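You operate a simulated robot arm through the tools that you are given. There is no shell and no other tool.

You are at the controls of a simulated robot arm. One attempt, no reset.

## Task
Fill the small glue tray to its line, close the valve and glue the white bag.
Fine: turn the table till that bag is at the glue arm, roll out and back; the other bags stay dry in their seats.

The check looks at the end state, three seconds after you hand in, the way a careful person would. Anything else that was tipped, shoved, dropped, spilled or broken makes it a failure.

## Robot
A 6-joint arm with a fingered hand, fixed in place. Base frame: the origin is on the floor under the middle of its stand, x ahead of it, y to its left, z up; the work surface is at about z = 0.8. Lengths are in m, angles in degrees, forces in N, time in s.
With the tool pointing down near the work surface it reaches from about 0.28 to 0.78 m from the base axis. Its first joint turns from -115.0 to 115.0 degrees. Payload 4 kg.
Tool frame: the origin (TCP) lies between the finger pads and is the grasp point; the fingertips stand 0.026 m ahead of it; z points along the fingers, y is the line along which they close. The gripper opens to 0.164 m; its body begins 0.073 m behind the TCP. The gripper is a hand of 5 fingers: y runs from the thumb to the fingers, the wrist lies at [0, 0, -0.239] in the tool frame.
Orientation is that of the tool frame in the base frame, as [roll, pitch, yaw] about the fixed x, y, z axes, in that order (R = Rz(yaw) Ry(pitch) Rx(roll)). With the fingers straight down and closing along the base's y, the tool's x points along the base's -x, its y along +y and its z along -z.

## Interface
- The arm moves only by the tool nudge_tool. Its argument "series" is a list that holds one entry, the list of rows, each a list of 6 numbers: the shift along the tool's x, y, z in m, then the turn, a rotation vector about the tool's x, y, z in degrees. In form: [[[tx, ty, tz, ax, ay, az], ...]]. A call has 1 to 20 rows; each row shifts and turns the commanded pose from where the row before left it, along the tool's axes as they then stand. A row lasts 0.2 s, in which the tool goes at most 0.05 m and 8.6 degrees; a call with a longer step from one row to the next is refused whole. Where a pose cannot be reached the arm comes as near as it can. A force on the tool above 40 N (or 10 N above the force at the start of the call, whichever is more), or a blocked arm, ends the call early, and 0.2 s more pass. In this call time passes only in rows, and 0.2 s behind the last. It gives the time, the measured TCP pose, the force on the tool (base axes), the opening and the grip force at its end, in the units of the frame above (readings bear some noise), with the torque about the TCP (base axes, N m) and any sound that the robot's microphone picked up, and new pictures: "views" is both (left out), scene, wrist or none.
- Cameras (640 x 400 px; columns grow to the right, rows downward): "scene" is fixed at [0.0492, 0.4992, 1.6091]; the picture's right is [-0.85, -0.52, 0.00], its down [-0.24, 0.39, -0.89] and it looks along [0.46, -0.76, -0.46] (base axes); focal length 325 px, centre (320, 200). "wrist" rides on the gripper at [0.05, -0.07, -0.093] in the tool frame; the picture's right is [0.81, 0.59, 0.00], its down [-0.43, 0.60, -0.68] and it looks along [-0.40, 0.55, 0.74] (tool axes); focal length 270 px, centre (320, 200). There is no depth. A picture from a camera that has moved, and an enlarged one, comes with that camera's place and axes in the base frame and with its lens.
- lift_body(by): slides the trunk up (or, below 0, down) by that many m; the arm rides with it, the base frame stays. It gives what a move gives, with no picture.
- move_fingers(finger1, finger2, finger3, finger4, thumb_bend): sets how far each is bent, from 0 (flat) to 1 (curled in); at 0.3 the hand is open as for a grip, at 0.7 the pads meet at the TCP. One left out holds its place. A second passes; each finger stops where it meets its share of the squeeze, and holds until it gets a number again. It is the only way to open and close the hand. It gives what a move gives, with no picture; readings hold the bend of each and the force on the fingers (four entries, about 0 where the hand has none), thumb and palm.
- close_up(camera, box): a new picture of the part [left, top, right, bottom] of that camera's present view, enlarged. No time passes.
- finish_job(): hands the job in; it is judged then, once.

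Places have to be worked out from the pictures, the camera data and where the tool is seen. Open the gripper and draw the arm clear of the work before you hand the job in, unless the task says otherwise.

The tools are called after "Request:" by a JSON object that holds its "fn" and its "kwargs". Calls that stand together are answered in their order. nudge_tool: Moves the arm, as the interface text tells. Its arguments: {"type":"object","properties":{"series":{"type":"array","items":{"type":"array","items":{"type":"array","items":{"type":"number"}}}},"views":{"type":"string","enum":["both","scene","wrist","none"]}},"required":["series"]} The other tools are called the same way: lift_body (by) moves the trunk up or down; move_fingers (finger1, finger2, finger3, finger4, thumb_bend) moves the fingers one by one; close_up (camera, box) takes an enlarged picture of a part of a camera's view; finish_job () hands the job in.

At the start:

```text
time_s: 0.0
tool_pos: [0.5837, -0.0592, 1.2456]
tcp_rot: [-179.9, -0.1, -180.0]
wrist_force: [0.7, 0.3, 0.2]
wrist_torque: [0.01, 0.02, 0.01]
finger_gap: 0.164
grip_force: 0.1
shape: jaw
bend: [0.3, 0.3, 0.3, 0.3, 0.3]
finger forces: [0.0, 0.1, 0.1, 0.0, 0.1, 0.1]
trunk travel left (down, up): [-0.825, 0.165]
```

scene: 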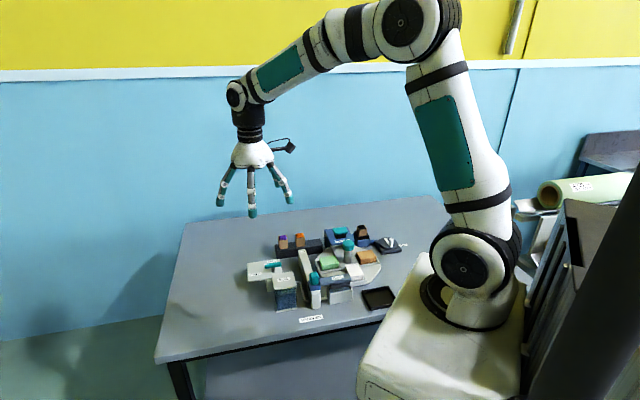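
wrist: 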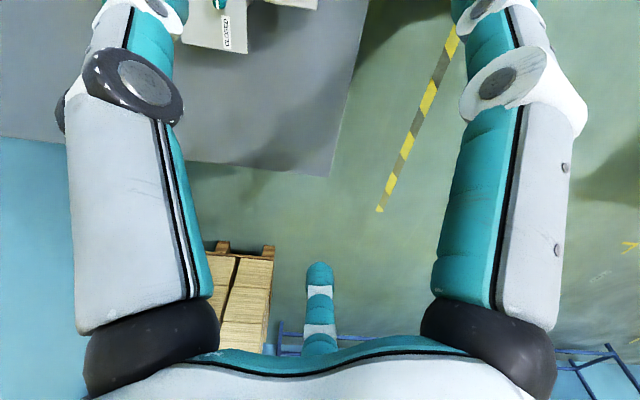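

The scene picture shows a small workstation on the table with a turntable, bags, and some valves. I take enlarged pictures to work out what is what.

Request:
{"fn": "close_up", "kwargs": {"camera": "scene", "box": [235, 215, 415, 328]}}

Request:
{"fn": "close_up", "kwargs": {"camera": "scene", "box": [240, 245, 330, 315]}}

Request:
{"fn": "close_up", "kwargs": {"camera": "scene", "box": [310, 220, 410, 310]}}

```text
3.54 times, centred on (325, 272) of scene
camera zoom: at [0.0492, 0.4992, 1.6091], right [-0.85, -0.52, 0.0], down [-0.24, 0.39, -0.89], along [0.46, -0.76, -0.46], focal length 1152 px, centre (302, -53)
```

zoom: 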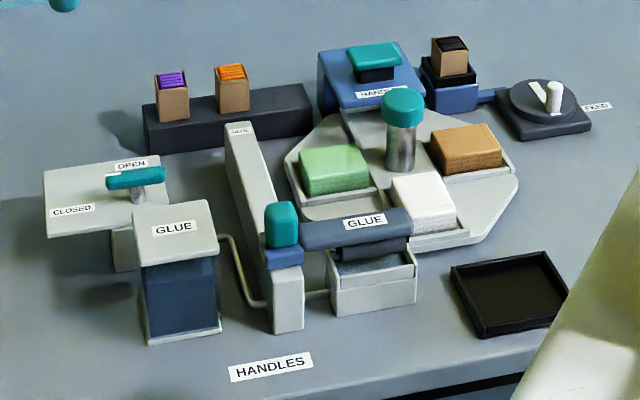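

```text
5.71 times, centred on (285, 280) of scene
camera zoom: at [0.0492, 0.4992, 1.6091], right [-0.85, -0.52, 0.0], down [-0.24, 0.39, -0.89], along [0.46, -0.76, -0.46], focal length 1860 px, centre (520, -257)
```

zoom: 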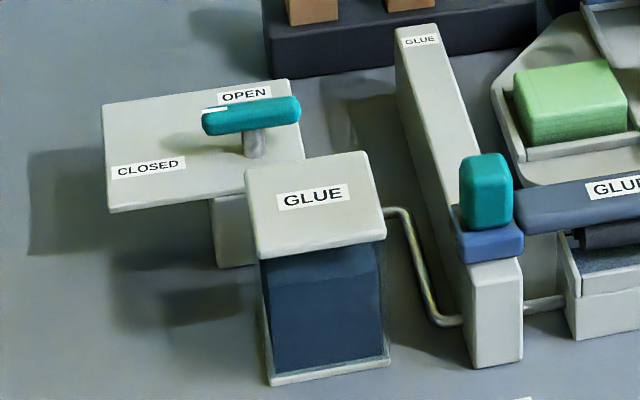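

```text
4.44 times, centred on (360, 265) of scene
camera zoom: at [0.0492, 0.4992, 1.6091], right [-0.85, -0.52, 0.0], down [-0.24, 0.39, -0.89], along [0.46, -0.76, -0.46], focal length 1446 px, centre (142, -89)
```

zoom: 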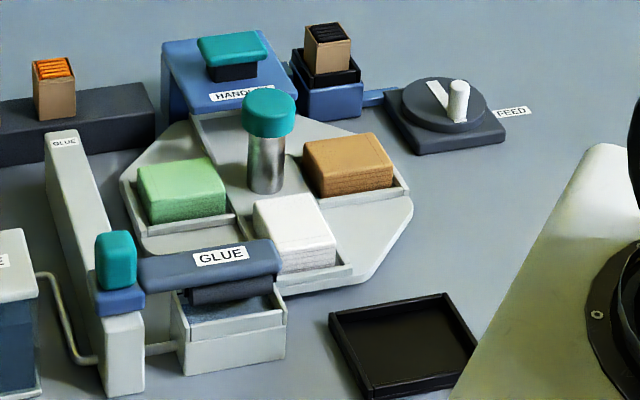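

The station has a glue tank with a teal valve lever on an OPEN/CLOSED plate, a glue arm on a rail with a teal grip, and a turntable with a teal knob. I'll move the hand high to the back right so that the wrist camera looks at the station from another side.

Request:
{"fn": "nudge_tool", "kwargs": {"series": [[[0.023, -0.0425, 0, 0, 0, 0], [0.023, -0.0425, 0, 0, 0, 0], [0.023, -0.0425, 0, 0, 0, 0], [0.023, -0.0425, 0, 0, 0, 0], [0.023, -0.0425, 0, 0, 0, 0], [0.023, -0.0425, 0, 0, 0, 0], [0.023, -0.0425, 0, 0, 0, 0], [0.023, -0.0425, 0, 0, 0, 0]]], "views": "both"}}

```text
time_s: 1.8
tool_pos: [0.3989, -0.4016, 1.2452]
tcp_rot: [-180.0, 0.0, -179.9]
wrist_force: [0.0, -1.1, -0.5]
wrist_torque: [-0.01, -0.01, -0.02]
finger_gap: 0.1639
grip_force: 0.1
shape: jaw
bend: [0.3, 0.3, 0.3, 0.3, 0.3]
finger forces: [0.0, 0.0, 0.0, 0.1, 0.0, 0.1]
trunk travel left (down, up): [-0.825, 0.165]
camera wrist: at [0.3477, -0.4707, 1.3379], right [-0.81, 0.59, 0.0], down [0.43, 0.59, 0.68], along [0.4, 0.55, -0.74], focal length 270 px, centre (320, 200)
```

scene: 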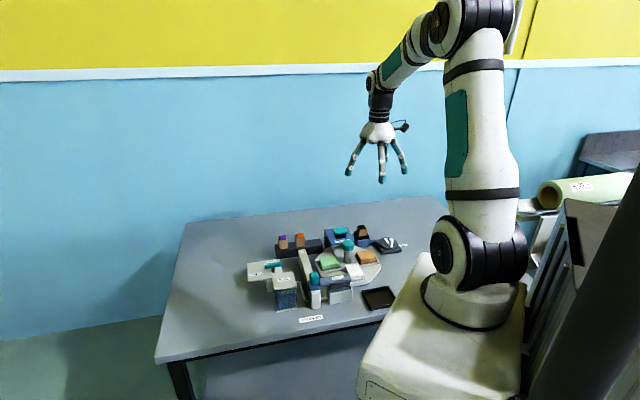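
wrist: 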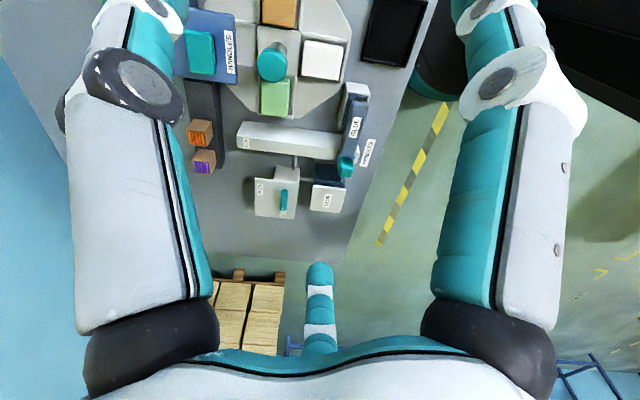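

The station shows between the fingers. I enlarge it to measure each part against the scene view.

Request:
{"fn": "close_up", "kwargs": {"camera": "wrist", "box": [180, 0, 420, 150]}}

Request:
{"fn": "close_up", "kwargs": {"camera": "wrist", "box": [230, 80, 390, 220]}}

```text
2.67 times, centred on (300, 75) of wrist
camera zoom: at [0.3477, -0.4707, 1.3379], right [-0.81, 0.59, 0.0], down [0.43, 0.59, 0.68], along [0.4, 0.55, -0.74], focal length 721 px, centre (373, 533)
```

zoom: 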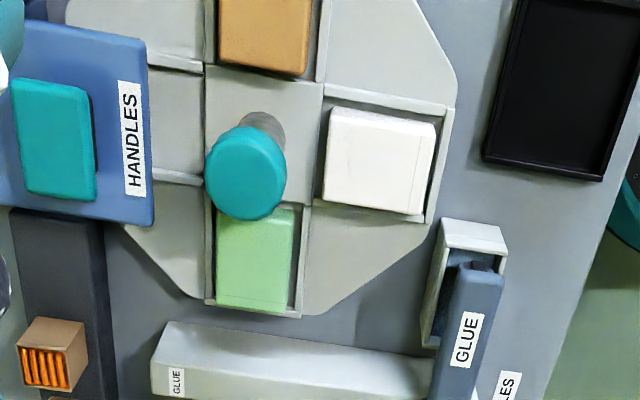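

```text
2.86 times, centred on (310, 150) of wrist
camera zoom: at [0.3477, -0.4707, 1.3379], right [-0.81, 0.59, 0.0], down [0.43, 0.59, 0.68], along [0.4, 0.55, -0.74], focal length 772 px, centre (349, 343)
```

zoom: 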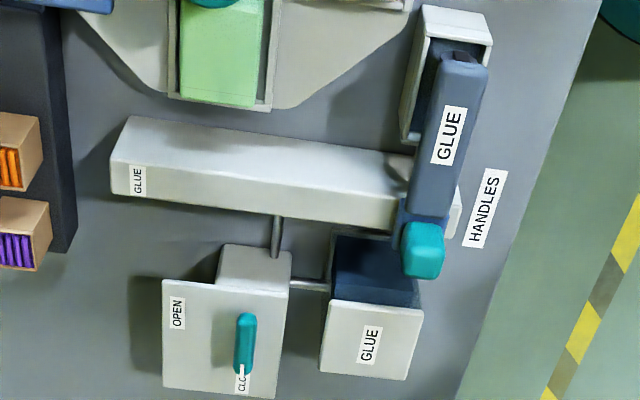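

I've placed the machine: it stands turned 45°, turntable centre near (0.478, -0.41), with the rail running along (-1, 1) from about (0.65, -0.32) to (0.47, -0.16). The green bag is now at the glue side and the white one is 90° away. Next I look at the hand's fingers, the tray and the valve more closely.

Request:
{"fn": "close_up", "kwargs": {"camera": "scene", "box": [335, 90, 425, 190]}}

Request:
{"fn": "close_up", "kwargs": {"camera": "scene", "box": [300, 255, 370, 310]}}

Request:
{"fn": "close_up", "kwargs": {"camera": "wrist", "box": [325, 70, 385, 130]}}

Request:
{"fn": "close_up", "kwargs": {"camera": "wrist", "box": [245, 150, 365, 225]}}

```text
4.00 times, centred on (380, 140) of scene
camera zoom: at [0.0492, 0.4992, 1.6091], right [-0.85, -0.52, 0.0], down [-0.24, 0.39, -0.89], along [0.46, -0.76, -0.46], focal length 1302 px, centre (80, 440)
```

zoom: 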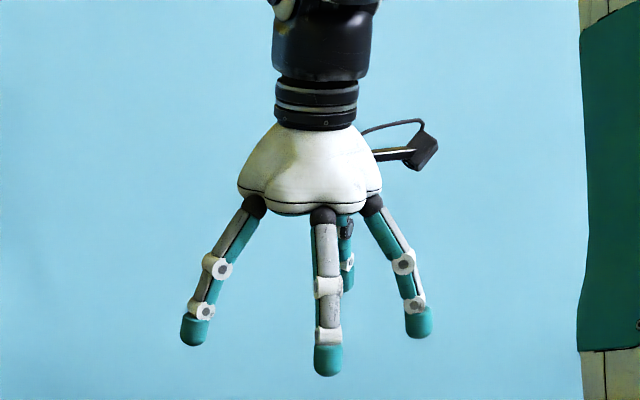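

```text
7.27 times, centred on (335, 282) of scene
camera zoom: at [0.0492, 0.4992, 1.6091], right [-0.85, -0.52, 0.0], down [-0.24, 0.39, -0.89], along [0.46, -0.76, -0.46], focal length 2367 px, centre (211, -400)
```

zoom: 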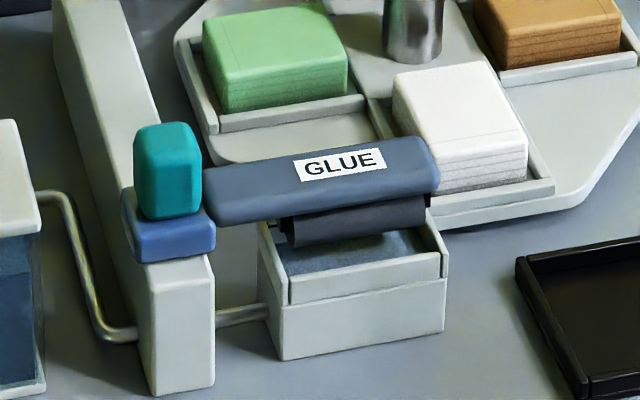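

```text
6.67 times, centred on (355, 100) of wrist
camera zoom: at [0.3477, -0.4707, 1.3379], right [-0.81, 0.59, 0.0], down [0.43, 0.59, 0.68], along [0.4, 0.55, -0.74], focal length 1802 px, centre (87, 867)
```

zoom: 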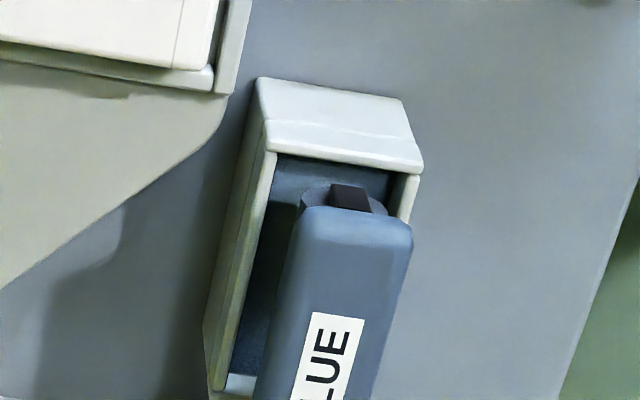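

```text
5.33 times, centred on (305, 188) of wrist
camera zoom: at [0.3477, -0.4707, 1.3379], right [-0.81, 0.59, 0.0], down [0.43, 0.59, 0.68], along [0.4, 0.55, -0.74], focal length 1442 px, centre (400, 267)
```

zoom: 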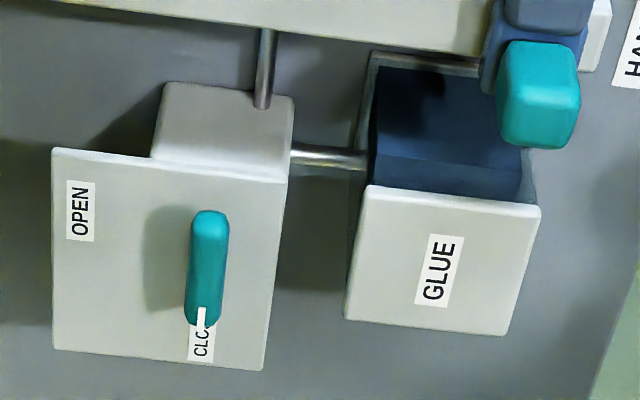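

The lever's pointer is at CLOSED and the tray is partly hidden by the glue arm. I bring the wrist camera closer, over the robot side of the machine, to see into the tray and find its line.

Request:
{"fn": "nudge_tool", "kwargs": {"series": [[[0.0115, 0.0037, 0.0408, 0, 0, 0], [0.0115, 0.0037, 0.0408, 0, 0, 0], [0.0115, 0.0037, 0.0408, 0, 0, 0], [0.0115, 0.0037, 0.0408, 0, 0, 0], [0.0115, 0.0037, 0.0408, 0, 0, 0], [0.0115, 0.0037, 0.0408, 0, 0, 0]]], "views": "both"}}

```text
time_s: 3.2
tool_pos: [0.3317, -0.3787, 1.0006]
tcp_rot: [-179.9, -0.1, -179.9]
wrist_force: [0.6, -0.5, 0.4]
wrist_torque: [0.0, -0.01, 0.0]
finger_gap: 0.1637
grip_force: 0.1
shape: jaw
bend: [0.3, 0.3, 0.3, 0.3, 0.3]
finger forces: [0.0, 0.1, 0.0, 0.1, 0.1, 0.0]
trunk travel left (down, up): [-0.825, 0.165]
camera wrist: at [0.2793, -0.4477, 1.0928], right [-0.81, 0.59, 0.0], down [0.43, 0.6, 0.68], along [0.4, 0.55, -0.74], focal length 270 px, centre (320, 200)
```

scene: 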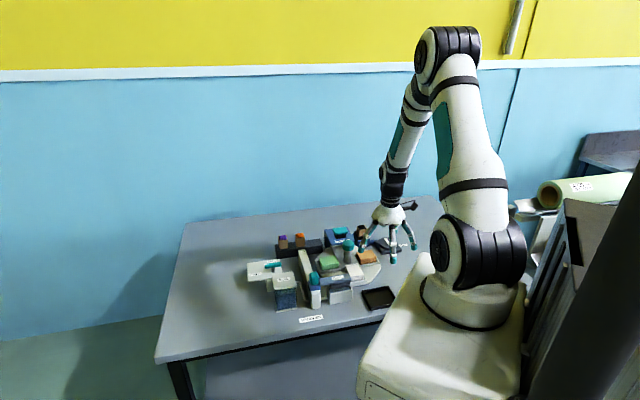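
wrist: 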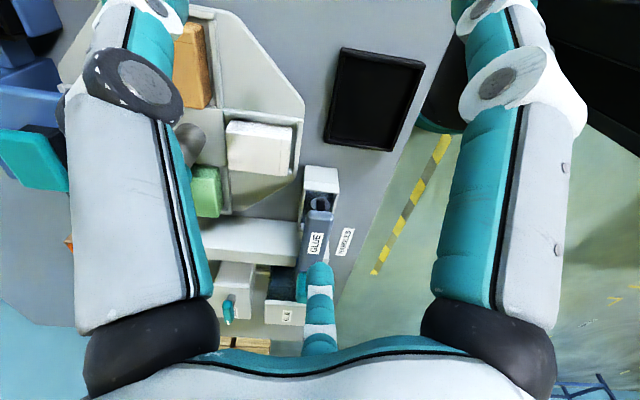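

Request:
{"fn": "close_up", "kwargs": {"camera": "wrist", "box": [280, 155, 360, 235]}}

Request:
{"fn": "close_up", "kwargs": {"camera": "wrist", "box": [200, 210, 340, 350]}}

Request:
{"fn": "close_up", "kwargs": {"camera": "scene", "box": [340, 190, 430, 280]}}

```text
5.00 times, centred on (320, 195) of wrist
camera zoom: at [0.2793, -0.4477, 1.0928], right [-0.81, 0.59, 0.0], down [0.43, 0.6, 0.68], along [0.4, 0.55, -0.74], focal length 1351 px, centre (320, 225)
```

zoom: 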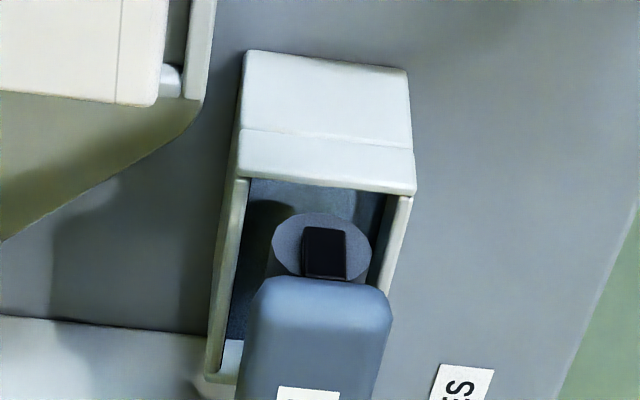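

```text
2.86 times, centred on (270, 280) of wrist
camera zoom: at [0.2793, -0.4477, 1.0928], right [-0.81, 0.59, 0.0], down [0.43, 0.6, 0.68], along [0.4, 0.55, -0.74], focal length 772 px, centre (463, -29)
```

zoom: 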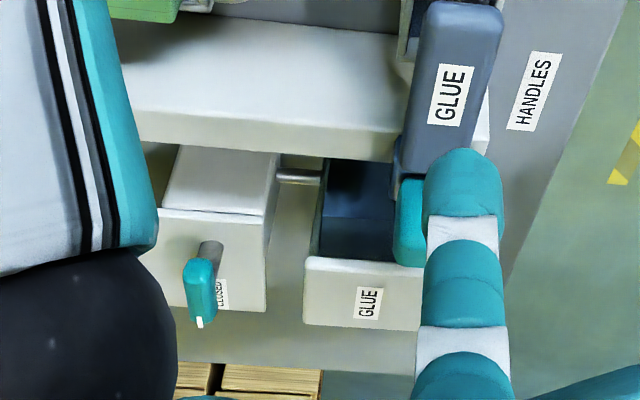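

```text
4.44 times, centred on (385, 235) of scene
camera zoom: at [0.0492, 0.4992, 1.6091], right [-0.85, -0.52, 0.0], down [-0.24, 0.39, -0.89], along [0.46, -0.76, -0.46], focal length 1446 px, centre (31, 44)
```

zoom: 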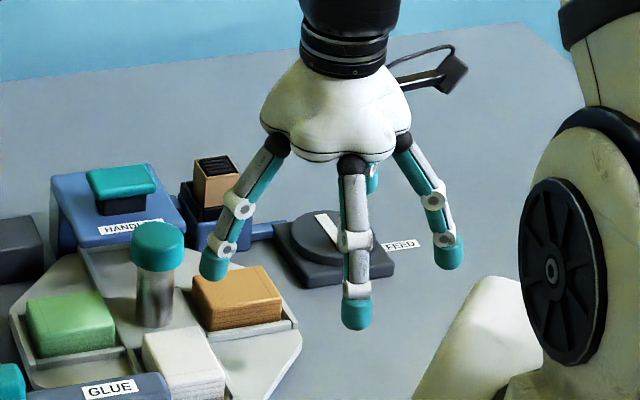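

The tray's inside still shows little. I enlarge it hard in both cameras to look for a level line.

Request:
{"fn": "close_up", "kwargs": {"camera": "scene", "box": [324, 274, 364, 308]}}

Request:
{"fn": "close_up", "kwargs": {"camera": "wrist", "box": [298, 180, 348, 236]}}

Request:
{"fn": "close_up", "kwargs": {"camera": "scene", "box": [264, 254, 304, 314]}}

```text
11.76 times, centred on (344, 291) of scene
camera zoom: at [0.0492, 0.4992, 1.6091], right [-0.85, -0.52, 0.0], down [-0.24, 0.39, -0.89], along [0.46, -0.76, -0.46], focal length 3829 px, centre (38, -871)
```

zoom: 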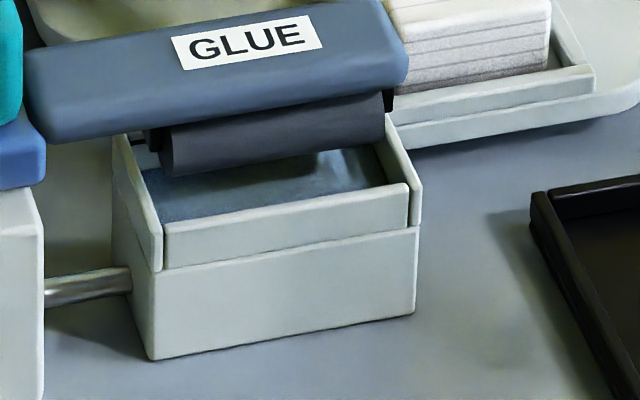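

```text
7.14 times, centred on (323, 208) of wrist
camera zoom: at [0.2793, -0.4477, 1.0928], right [-0.81, 0.59, 0.0], down [0.43, 0.6, 0.68], along [0.4, 0.55, -0.74], focal length 1931 px, centre (299, 143)
```

zoom: 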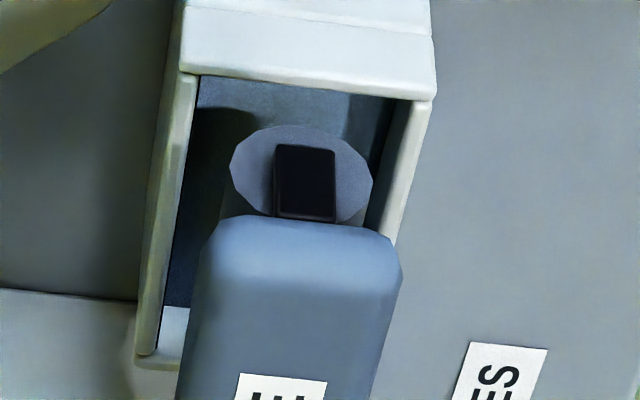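

```text
6.67 times, centred on (284, 284) of scene
camera zoom: at [0.0492, 0.4992, 1.6091], right [-0.85, -0.52, 0.0], down [-0.24, 0.39, -0.89], along [0.46, -0.76, -0.46], focal length 2170 px, centre (560, -360)
```

zoom: 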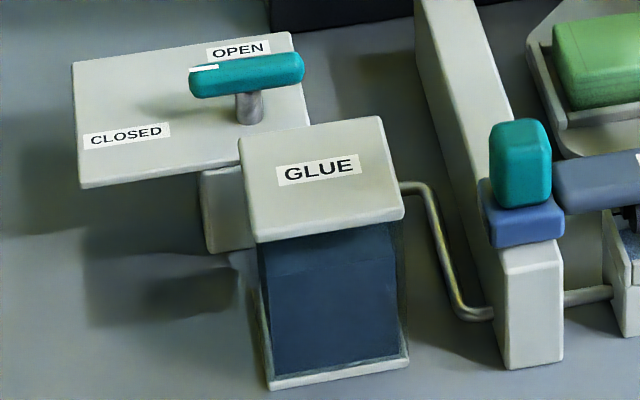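

A groove shows on the tray wall, but I can't yet see the fill line for certain. I shift to the left side of the machine and yaw the hand so the wrist camera looks into the tray from the open side.

Request:
{"fn": "nudge_tool", "kwargs": {"series": [[[0.004, 0.0458, 0, 0, 0, 0], [0.004, 0.0458, 0, 0, 0, 0], [0.004, 0.0458, 0, 0, 0, 0], [0.004, 0.0458, 0, 0, 0, 0], [0.004, 0.0458, 0, 0, 0, 0], [0, 0, 0, 0, 0, 8.25], [0, 0, 0, 0, 0, 8.25], [0, 0, 0, 0, 0, 8.25], [0, 0, 0, 0, 0, 8.25], [0, 0, 0, 0, 0, 8.25], [0, 0, 0, 0, 0, 8.25], [0, 0, 0, 0, 0, 8.25], [0, 0, 0, 0, 0, 8.25], [0, 0, 0, 0, 0, 8.25], [0, 0, 0, 0, 0, 8.25], [0, 0, 0, 0, 0, 8.25], [0, 0, 0, 0, 0, 8.25]]], "views": "both"}}

```text
time_s: 6.8
tool_pos: [0.3116, -0.148, 1.0011]
tcp_rot: [-180.0, -0.1, 80.8]
wrist_force: [-0.5, 0.2, 0.5]
wrist_torque: [0.01, -0.03, -0.03]
finger_gap: 0.1639
grip_force: 0.0
shape: jaw
bend: [0.3, 0.3, 0.3, 0.3, 0.3]
finger forces: [0.0, 0.1, 0.0, 0.1, 0.0, 0.1]
trunk travel left (down, up): [-0.825, 0.165]
camera wrist: at [0.2502, -0.0868, 1.0935], right [0.71, 0.71, 0.0], down [0.52, -0.52, 0.68], along [0.48, -0.48, -0.74], focal length 270 px, centre (320, 200)
```

scene: 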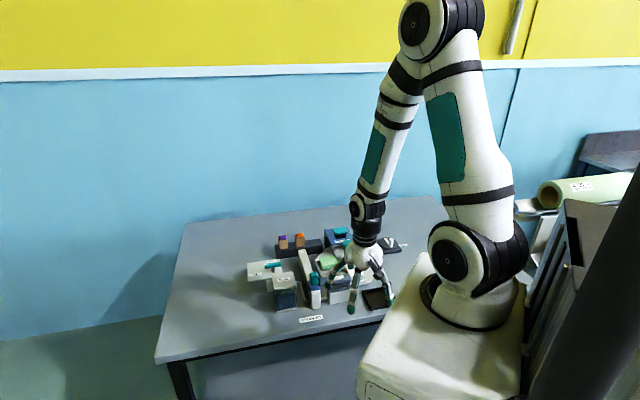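
wrist: 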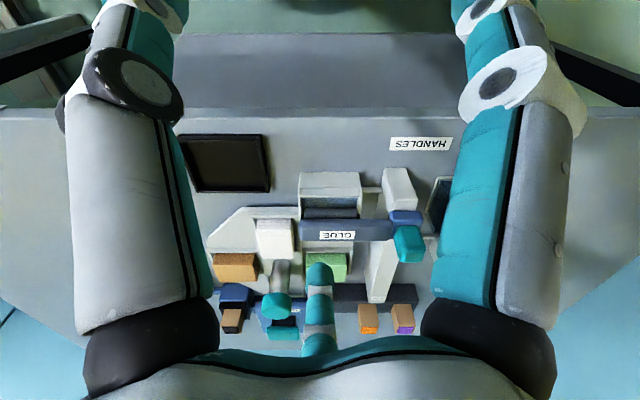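

This view is square to the machine. I enlarge the tray, the rail with its end, and the turntable.

Request:
{"fn": "close_up", "kwargs": {"camera": "wrist", "box": [285, 160, 385, 225]}}

Request:
{"fn": "close_up", "kwargs": {"camera": "wrist", "box": [200, 150, 440, 350]}}

```text
6.15 times, centred on (335, 192) of wrist
camera zoom: at [0.2502, -0.0868, 1.0935], right [0.71, 0.71, 0.0], down [0.52, -0.52, 0.68], along [0.48, -0.48, -0.74], focal length 1663 px, centre (228, 246)
```

zoom: 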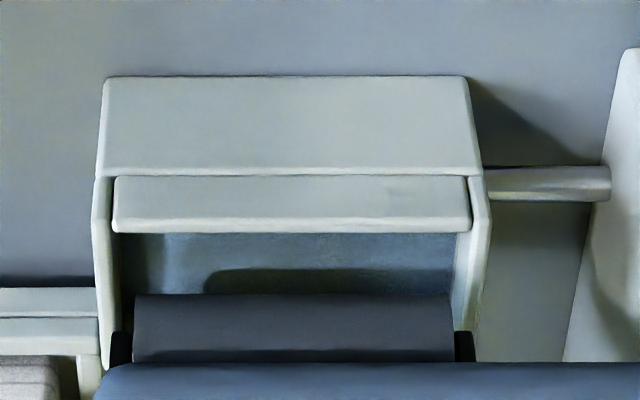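

```text
2.00 times, centred on (320, 250) of wrist
camera zoom: at [0.2502, -0.0868, 1.0935], right [0.71, 0.71, 0.0], down [0.52, -0.52, 0.68], along [0.48, -0.48, -0.74], focal length 541 px, centre (320, 100)
```

zoom: 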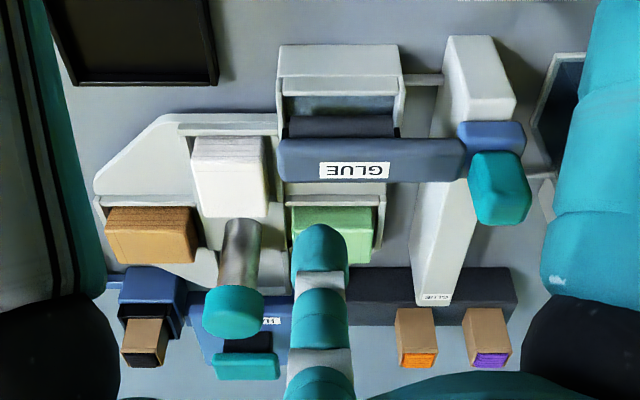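

The tray's inner front wall faces away from this view. I go over the turntable at the same safe height and yaw halfway round to look into the tray from the opposite side.

Request:
{"fn": "nudge_tool", "kwargs": {"series": [[[-0.026, 0.0352, 0, 0, 0, 0], [-0.026, 0.0352, 0, 0, 0, 0], [-0.026, 0.0352, 0, 0, 0, 0], [-0.026, 0.0352, 0, 0, 0, 0], [-0.026, 0.0352, 0, 0, 0, 0], [-0.026, 0.0352, 0, 0, 0, 0], [-0.026, 0.0352, 0, 0, 0, 0], [0, 0, 0, 0, 0, -8.25], [0, 0, 0, 0, 0, -8.25], [0, 0, 0, 0, 0, -8.25], [0, 0, 0, 0, 0, -8.25], [0, 0, 0, 0, 0, -8.25], [0, 0, 0, 0, 0, -8.25], [0, 0, 0, 0, 0, -8.25], [0, 0, 0, 0, 0, -8.25], [0, 0, 0, 0, 0, -8.25], [0, 0, 0, 0, 0, -8.25], [0, 0, 0, 0, 0, -8.25], [0, 0, 0, 0, 0, -8.25]]], "views": "none"}}

Request:
{"fn": "nudge_tool", "kwargs": {"series": [[[0, 0, 0, 0, 0, -8.25], [0, 0, 0, 0, 0, -8.25], [0, 0, 0, 0, 0, -8.25], [0, 0, 0, 0, 0, -8.25], [0, 0, 0, 0, 0, -8.25], [0, 0, 0, 0, 0, -8.25], [0, 0, 0, 0, 0, -8.25], [0, 0, 0, 0, 0, -8.25], [0, 0, 0, 0, 0, -8.25], [0, 0, 0, 0, 0, -8.25]]], "views": "both"}}

```text
time_s: 10.8
tool_pos: [0.5262, -0.3663, 1.001]
tcp_rot: [-180.0, 0.0, -179.8]
wrist_force: [-0.4, -0.5, -0.4]
wrist_torque: [0.0, 0.03, 0.0]
finger_gap: 0.1634
grip_force: 0.1
shape: jaw
bend: [0.3, 0.3, 0.3, 0.3, 0.3]
finger forces: [0.1, 0.1, 0.0, 0.0, 0.0, 0.0]
trunk travel left (down, up): [-0.825, 0.165]
```

```text
time_s: 13.0
tool_pos: [0.5481, -0.2267, 0.9651]
tcp_rot: [179.9, -10.0, -103.1]
wrist_force: [0.3, 1.4, 0.4]
wrist_torque: [-0.04, 0.03, -0.04]
finger_gap: 0.1639
grip_force: 0.0
shape: jaw
bend: [0.3, 0.3, 0.3, 0.3, 0.3]
finger forces: [0.0, 0.0, 0.0, 0.0, 0.1, 0.0]
out of reach, approached as far as the arm can: row 6, 7, 8, 9, 10
trunk travel left (down, up): [-0.825, 0.165]
camera wrist: at [0.6075, -0.2752, 1.0644], right [-0.75, -0.64, 0.14], down [-0.46, 0.66, 0.59], along [-0.47, 0.38, -0.79], focal length 270 px, centre (320, 200)
```

scene: 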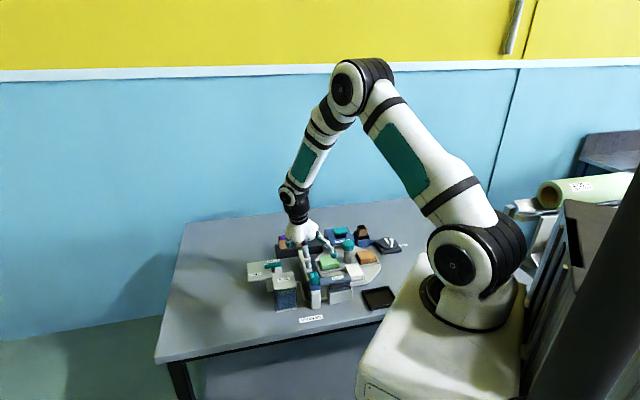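
wrist: 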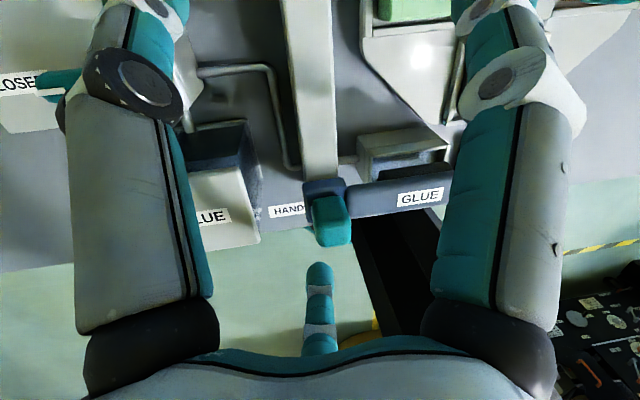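

The wrist can't yaw this far; the arm stopped as near as it could, with no contact force. This view does show the tray and the valve from behind, so I enlarge those before going back.

Request:
{"fn": "close_up", "kwargs": {"camera": "wrist", "box": [340, 110, 460, 215]}}

Request:
{"fn": "close_up", "kwargs": {"camera": "wrist", "box": [0, 0, 360, 250]}}

Request:
{"fn": "close_up", "kwargs": {"camera": "scene", "box": [240, 180, 350, 310]}}

```text
3.81 times, centred on (400, 162) of wrist
camera zoom: at [0.6075, -0.2752, 1.0644], right [-0.75, -0.64, 0.14], down [-0.46, 0.66, 0.59], along [-0.47, 0.38, -0.79], focal length 1030 px, centre (15, 343)
```

zoom: 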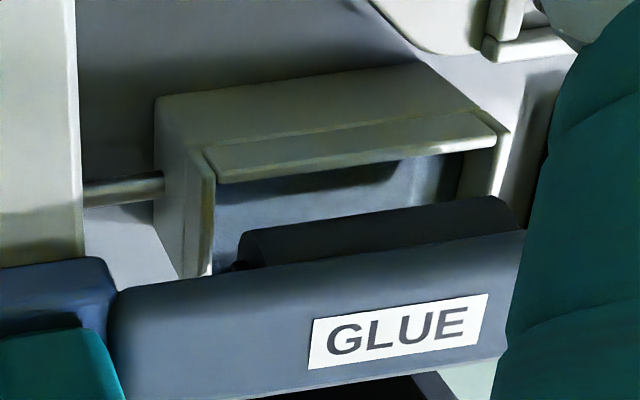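

```text
1.60 times, centred on (180, 125) of wrist
camera zoom: at [0.6075, -0.2752, 1.0644], right [-0.75, -0.64, 0.14], down [-0.46, 0.66, 0.59], along [-0.47, 0.38, -0.79], focal length 432 px, centre (544, 320)
```

zoom: 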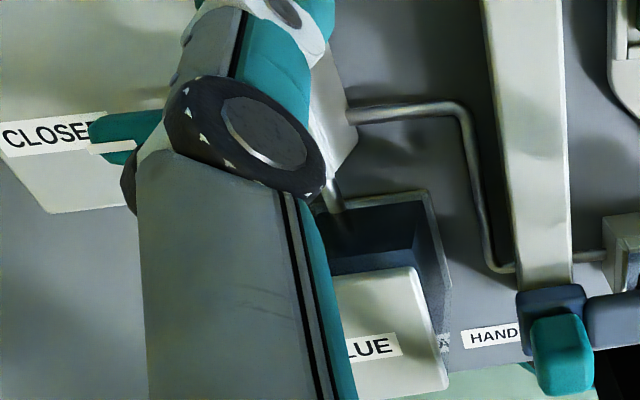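

```text
3.08 times, centred on (295, 245) of scene
camera zoom: at [0.0492, 0.4992, 1.6091], right [-0.85, -0.52, 0.0], down [-0.24, 0.39, -0.89], along [0.46, -0.76, -0.46], focal length 1001 px, centre (397, 62)
```

zoom: 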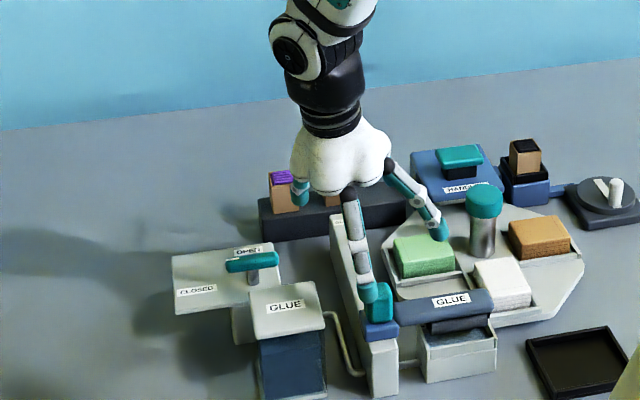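

The fingers are clear of the grip by several cm. I enlarge both tray ends from here to look for a line on the inner walls.

Request:
{"fn": "close_up", "kwargs": {"camera": "wrist", "box": [362, 142, 402, 182]}}

Request:
{"fn": "close_up", "kwargs": {"camera": "wrist", "box": [425, 135, 455, 165]}}

```text
10.00 times, centred on (382, 162) of wrist
camera zoom: at [0.6075, -0.2752, 1.0644], right [-0.75, -0.64, 0.14], down [-0.46, 0.66, 0.59], along [-0.47, 0.38, -0.79], focal length 2703 px, centre (-300, 580)
```

zoom: 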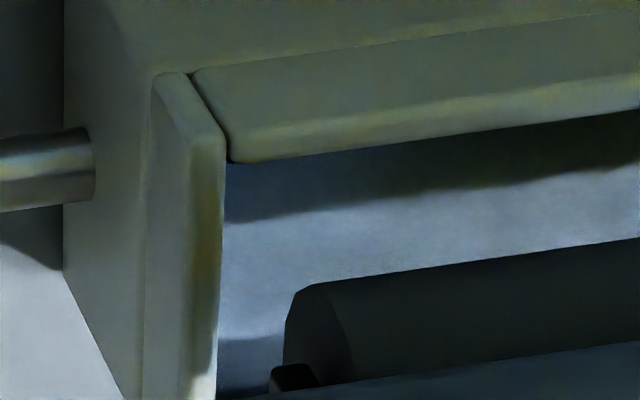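

```text
13.33 times, centred on (440, 150) of wrist
camera zoom: at [0.6075, -0.2752, 1.0644], right [-0.75, -0.64, 0.14], down [-0.46, 0.66, 0.59], along [-0.47, 0.38, -0.79], focal length 3604 px, centre (-1280, 867)
```

zoom: 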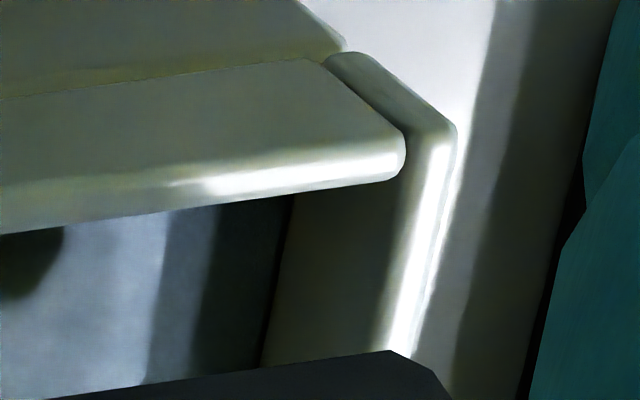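

The end walls show no line. I use the fixed camera at the strongest enlargement on the tray's back inner wall and its corners.

Request:
{"fn": "close_up", "kwargs": {"camera": "scene", "box": [326, 278, 346, 292]}}

Request:
{"fn": "close_up", "kwargs": {"camera": "scene", "box": [342, 276, 362, 290]}}

```text
16.00 times, centred on (336, 285) of scene
camera zoom: at [0.0492, 0.4992, 1.6091], right [-0.85, -0.52, 0.0], down [-0.24, 0.39, -0.89], along [0.46, -0.76, -0.46], focal length 5207 px, centre (64, -1160)
```

zoom: 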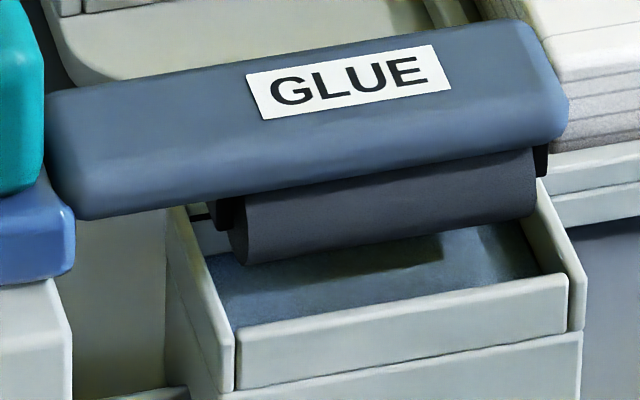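

```text
16.00 times, centred on (352, 283) of scene
camera zoom: at [0.0492, 0.4992, 1.6091], right [-0.85, -0.52, 0.0], down [-0.24, 0.39, -0.89], along [0.46, -0.76, -0.46], focal length 5207 px, centre (-192, -1128)
```

zoom: 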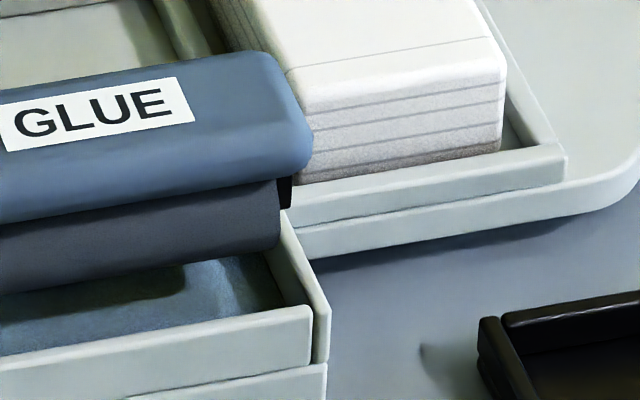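

A short black dash shows on the back inner wall at the rail end, just left of the roller; that looks like the fill line. I enlarge it more.

Request:
{"fn": "close_up", "kwargs": {"camera": "scene", "box": [325, 282, 335, 289]}}

```text
16.00 times, centred on (330, 286) of scene
camera zoom: at [0.0492, 0.4992, 1.6091], right [-0.85, -0.52, 0.0], down [-0.24, 0.39, -0.89], along [0.46, -0.76, -0.46], focal length 5207 px, centre (160, -1168)
```

zoom: 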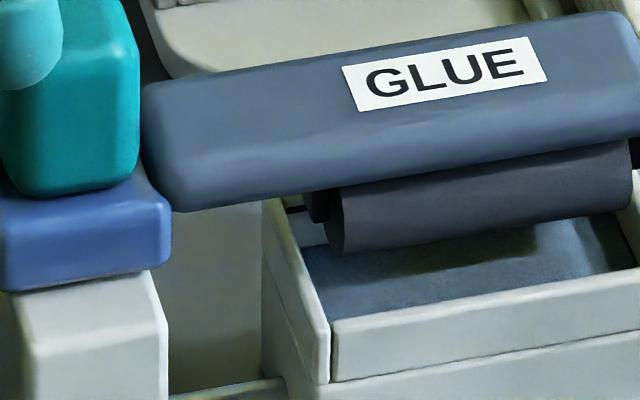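

The black dash is the fill line, on the tray's back wall about 8 mm above the floor; I can watch it from the fixed camera. Now I undo the yaw the same way I came, to get back inside the reachable range.

Request:
{"fn": "nudge_tool", "kwargs": {"series": [[[0, 0, 0, 0, 0, 8.25], [0, 0, 0, 0, 0, 8.25], [0, 0, 0, 0, 0, 8.25], [0, 0, 0, 0, 0, 8.25], [0, 0, 0, 0, 0, 8.25]]], "views": "scene"}}

```text
time_s: 14.2
tool_pos: [0.5472, -0.2283, 0.9648]
tcp_rot: [-173.4, -7.5, -145.0]
wrist_force: [-0.7, -0.4, -0.5]
wrist_torque: [0.01, 0.05, 0.01]
finger_gap: 0.1639
grip_force: 0.0
shape: jaw
bend: [0.3, 0.3, 0.3, 0.3, 0.3]
finger forces: [0.0, 0.0, 0.0, 0.0, 0.0, 0.0]
trunk travel left (down, up): [-0.825, 0.165]
```

scene: 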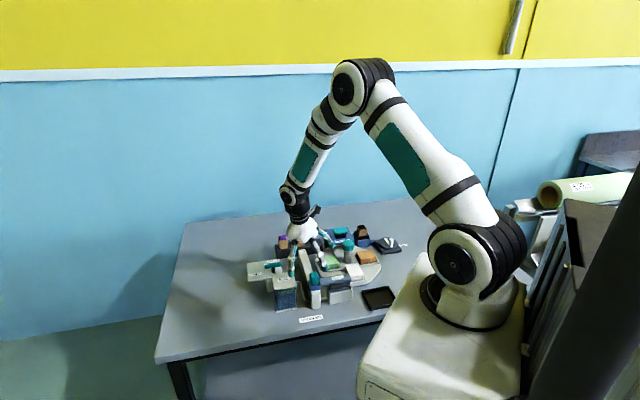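

The command continues from the measured pose, and the tool is tilted about 10° now. I lift straight up and then turn it upright.

Request:
{"fn": "nudge_tool", "kwargs": {"series": [[[0.004, -0.0034, -0.0296, 0, 0, 0], [0.004, -0.0034, -0.0296, 0, 0, 0], [0.004, -0.0034, -0.0296, 0, 0, 0], [0, 0, 0, -3.29, -3.77, 0], [0, 0, 0, -3.29, -3.77, 0]]], "views": "scene"}}

```text
time_s: 15.4
tool_pos: [0.5466, -0.2303, 1.0549]
tcp_rot: [179.9, 0.2, -144.4]
wrist_force: [-0.1, 0.0, 0.1]
wrist_torque: [0.04, 0.0, 0.01]
finger_gap: 0.1642
grip_force: 0.1
shape: jaw
bend: [0.3, 0.3, 0.3, 0.3, 0.3]
finger forces: [0.1, 0.1, 0.0, 0.1, 0.0, 0.1]
trunk travel left (down, up): [-0.825, 0.165]
```

scene: 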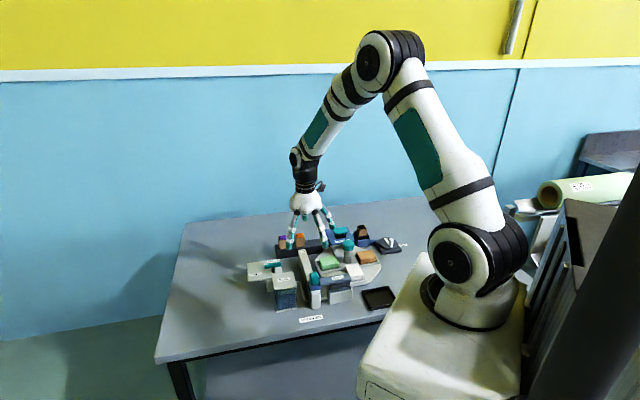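

Upright again at 1.055 m. I turn to yaw -160° and go above the turntable knob to measure it with the wrist camera.

Request:
{"fn": "nudge_tool", "kwargs": {"series": [[[0, 0, 0, 0, 0, 7.8], [0, 0, 0, 0, 0, 7.8], [0.0315, -0.0364, 0, 0, 0, 0], [0.0315, -0.0364, 0, 0, 0, 0], [0.0315, -0.0364, 0, 0, 0, 0], [0.0315, -0.0364, 0, 0, 0, 0]]], "views": "both"}}

```text
time_s: 16.8
tool_pos: [0.4784, -0.4109, 1.0524]
tcp_rot: [179.8, -0.1, -160.0]
wrist_force: [0.3, 0.2, -0.2]
wrist_torque: [0.03, -0.01, -0.02]
finger_gap: 0.1638
grip_force: 0.0
shape: jaw
bend: [0.3, 0.3, 0.3, 0.3, 0.3]
finger forces: [0.0, 0.0, 0.0, 0.1, 0.1, 0.0]
trunk travel left (down, up): [-0.825, 0.165]
camera wrist: at [0.4539, -0.4938, 1.1453], right [-0.96, 0.28, 0.0], down [0.2, 0.7, 0.68], along [0.19, 0.65, -0.73], focal length 270 px, centre (320, 200)
```

scene: 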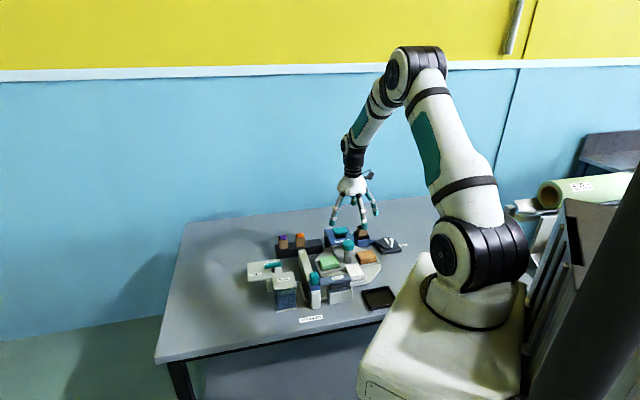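
wrist: 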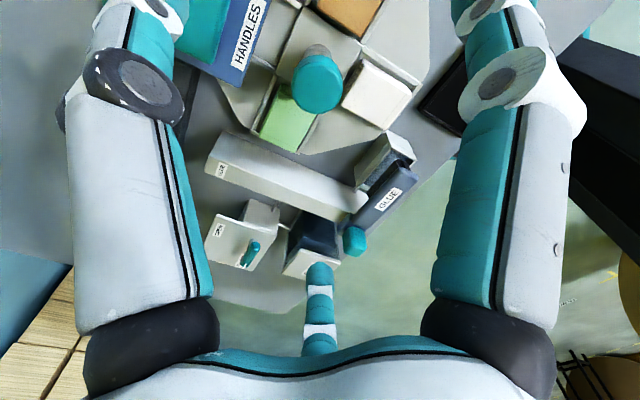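

Request:
{"fn": "close_up", "kwargs": {"camera": "wrist", "box": [220, 0, 430, 160]}}

Request:
{"fn": "close_up", "kwargs": {"camera": "scene", "box": [315, 170, 415, 290]}}

```text
2.50 times, centred on (325, 80) of wrist
camera zoom: at [0.4539, -0.4938, 1.1453], right [-0.96, 0.28, 0.0], down [0.2, 0.7, 0.68], along [0.19, 0.65, -0.73], focal length 676 px, centre (308, 500)
```

zoom: 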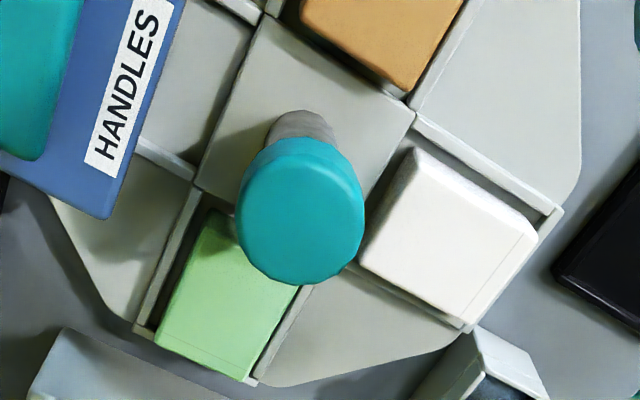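

```text
3.33 times, centred on (365, 230) of scene
camera zoom: at [0.0492, 0.4992, 1.6091], right [-0.85, -0.52, 0.0], down [-0.24, 0.39, -0.89], along [0.46, -0.76, -0.46], focal length 1085 px, centre (170, 100)
```

zoom: 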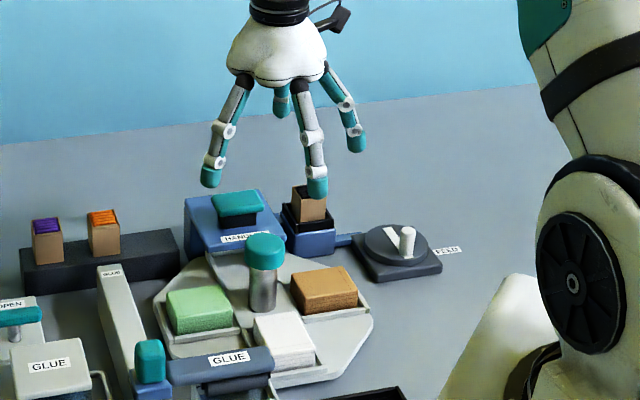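

The knob cap centre measures (0.479, -0.410), 43 mm across, top at about 0.907; the HANDLES plate edge is 64 mm from its axis. I half-close the fingers first so they go down around the cap clear of that plate.

Request:
{"fn": "move_fingers", "kwargs": {"finger1": 0.5, "finger2": 0.5, "finger3": 0.5, "finger4": 0.5, "thumb_bend": 0.5}}

Request:
{"fn": "nudge_tool", "kwargs": {"series": [[[0, 0, 0.035, 0, 0, 0], [0, 0, 0.035, 0, 0, 0]]], "views": "both"}}

Request:
{"fn": "close_up", "kwargs": {"camera": "wrist", "box": [200, 40, 440, 210]}}

Request:
{"fn": "close_up", "kwargs": {"camera": "scene", "box": [315, 170, 405, 280]}}

```text
time_s: 17.8
tool_pos: [0.4782, -0.4109, 1.0535]
tcp_rot: [179.9, 0.0, -159.9]
wrist_force: [-0.4, -0.1, -0.8]
wrist_torque: [0.03, 0.01, -0.04]
finger_gap: 0.0426
grip_force: 0.0
shape: fingers
bend: [0.5, 0.5, 0.5, 0.5, 0.5]
finger forces: [0.0, 0.1, 0.0, 0.1, 0.0, 0.0]
trunk travel left (down, up): [-0.825, 0.165]
```

```text
time_s: 18.4
tool_pos: [0.4802, -0.4109, 0.9832]
tcp_rot: [179.9, 0.0, -160.0]
wrist_force: [0.1, 0.0, -0.3]
wrist_torque: [-0.03, -0.01, 0.03]
finger_gap: 0.0425
grip_force: 0.1
shape: fingers
bend: [0.5, 0.5, 0.5, 0.5, 0.5]
finger forces: [0.0, 0.1, 0.0, 0.1, 0.1, 0.0]
trunk travel left (down, up): [-0.825, 0.165]
camera wrist: at [0.4546, -0.4923, 1.0752], right [-0.96, 0.28, 0.0], down [0.2, 0.71, 0.68], along [0.19, 0.65, -0.73], focal length 270 px, centre (320, 200)
```

scene: 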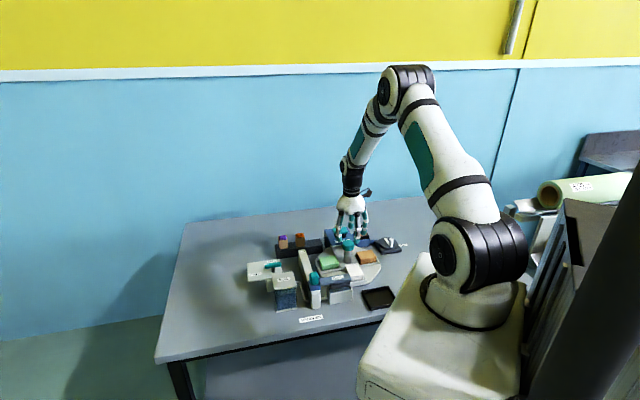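
wrist: 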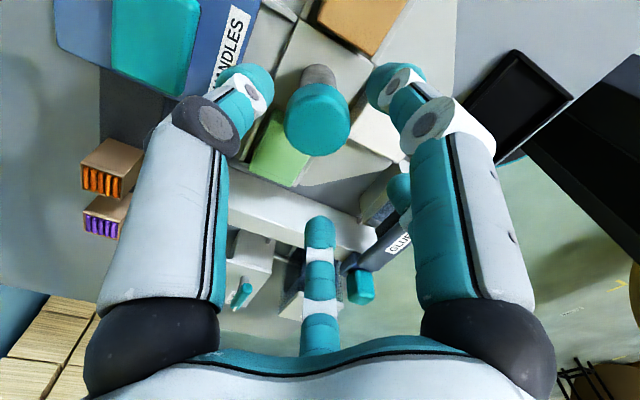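

```text
2.35 times, centred on (320, 125) of wrist
camera zoom: at [0.4546, -0.4923, 1.0752], right [-0.96, 0.28, 0.0], down [0.2, 0.71, 0.68], along [0.19, 0.65, -0.73], focal length 636 px, centre (320, 376)
```

zoom: 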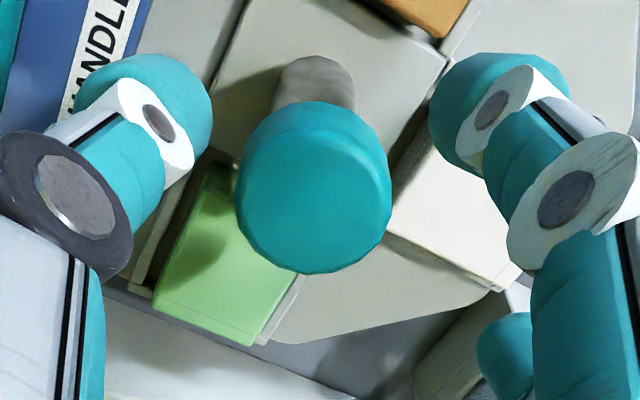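

```text
3.64 times, centred on (360, 225) of scene
camera zoom: at [0.0492, 0.4992, 1.6091], right [-0.85, -0.52, 0.0], down [-0.24, 0.39, -0.89], along [0.46, -0.76, -0.46], focal length 1184 px, centre (174, 109)
```

zoom: 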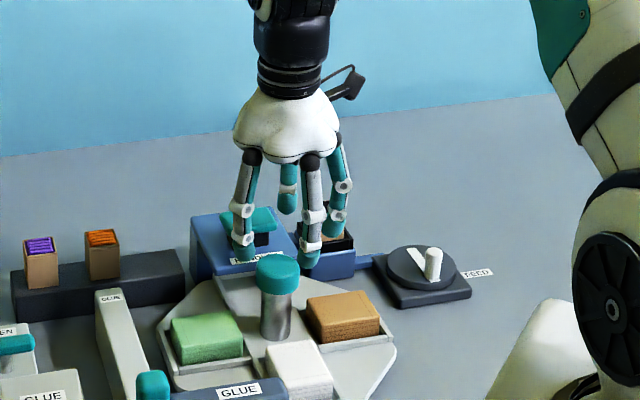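

The cap sits centred between the fingertips, which stand about 5 cm from the axis now. I lower until the tips are level with the cap top and check the clearance.

Request:
{"fn": "nudge_tool", "kwargs": {"series": [[[0, 0, 0.025, 0, 0, 0], [0, 0, 0.025, 0, 0, 0]]], "views": "both"}}

Request:
{"fn": "close_up", "kwargs": {"camera": "wrist", "box": [200, 60, 440, 210]}}

Request:
{"fn": "close_up", "kwargs": {"camera": "scene", "box": [315, 190, 395, 280]}}

```text
time_s: 19.0
tool_pos: [0.4791, -0.4103, 0.9336]
tcp_rot: [179.9, 0.0, -159.9]
wrist_force: [0.3, 0.0, -0.5]
wrist_torque: [-0.01, -0.02, -0.03]
finger_gap: 0.0427
grip_force: 0.1
shape: fingers
bend: [0.5, 0.5, 0.5, 0.5, 0.5]
finger forces: [0.0, 0.0, 0.0, 0.0, 0.0, 0.0]
trunk travel left (down, up): [-0.825, 0.165]
camera wrist: at [0.4543, -0.4921, 1.026], right [-0.96, 0.28, 0.0], down [0.2, 0.71, 0.68], along [0.19, 0.65, -0.73], focal length 270 px, centre (320, 200)
```

scene: 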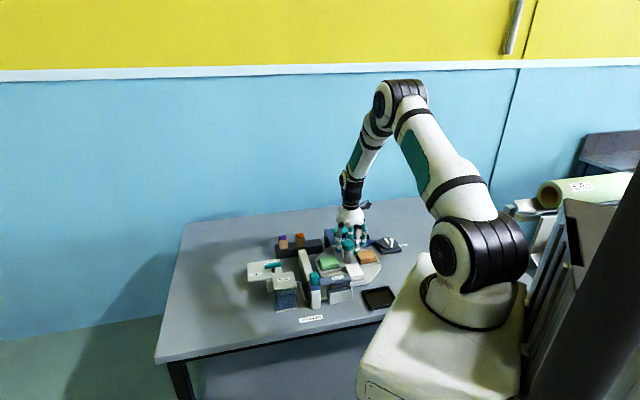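
wrist: 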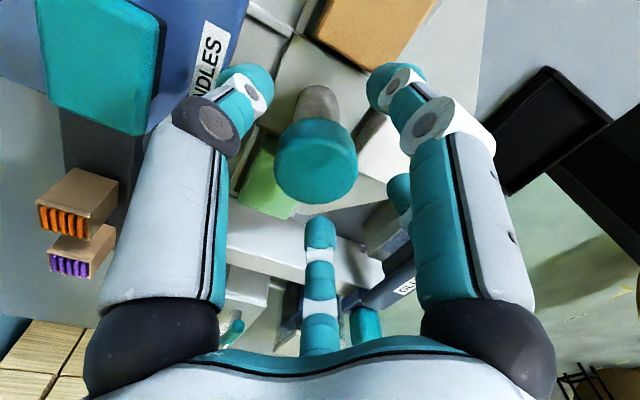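

```text
2.67 times, centred on (320, 135) of wrist
camera zoom: at [0.4543, -0.4921, 1.026], right [-0.96, 0.28, 0.0], down [0.2, 0.71, 0.68], along [0.19, 0.65, -0.73], focal length 721 px, centre (320, 373)
```

zoom: 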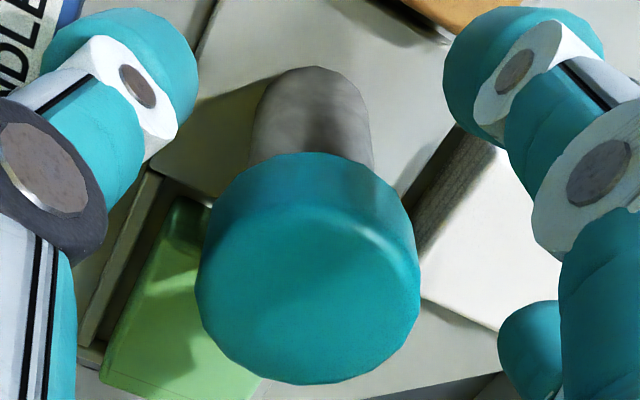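

```text
4.44 times, centred on (355, 235) of scene
camera zoom: at [0.0492, 0.4992, 1.6091], right [-0.85, -0.52, 0.0], down [-0.24, 0.39, -0.89], along [0.46, -0.76, -0.46], focal length 1446 px, centre (164, 44)
```

zoom: 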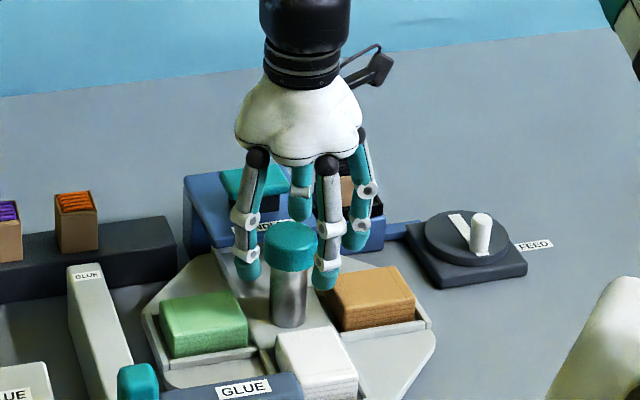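

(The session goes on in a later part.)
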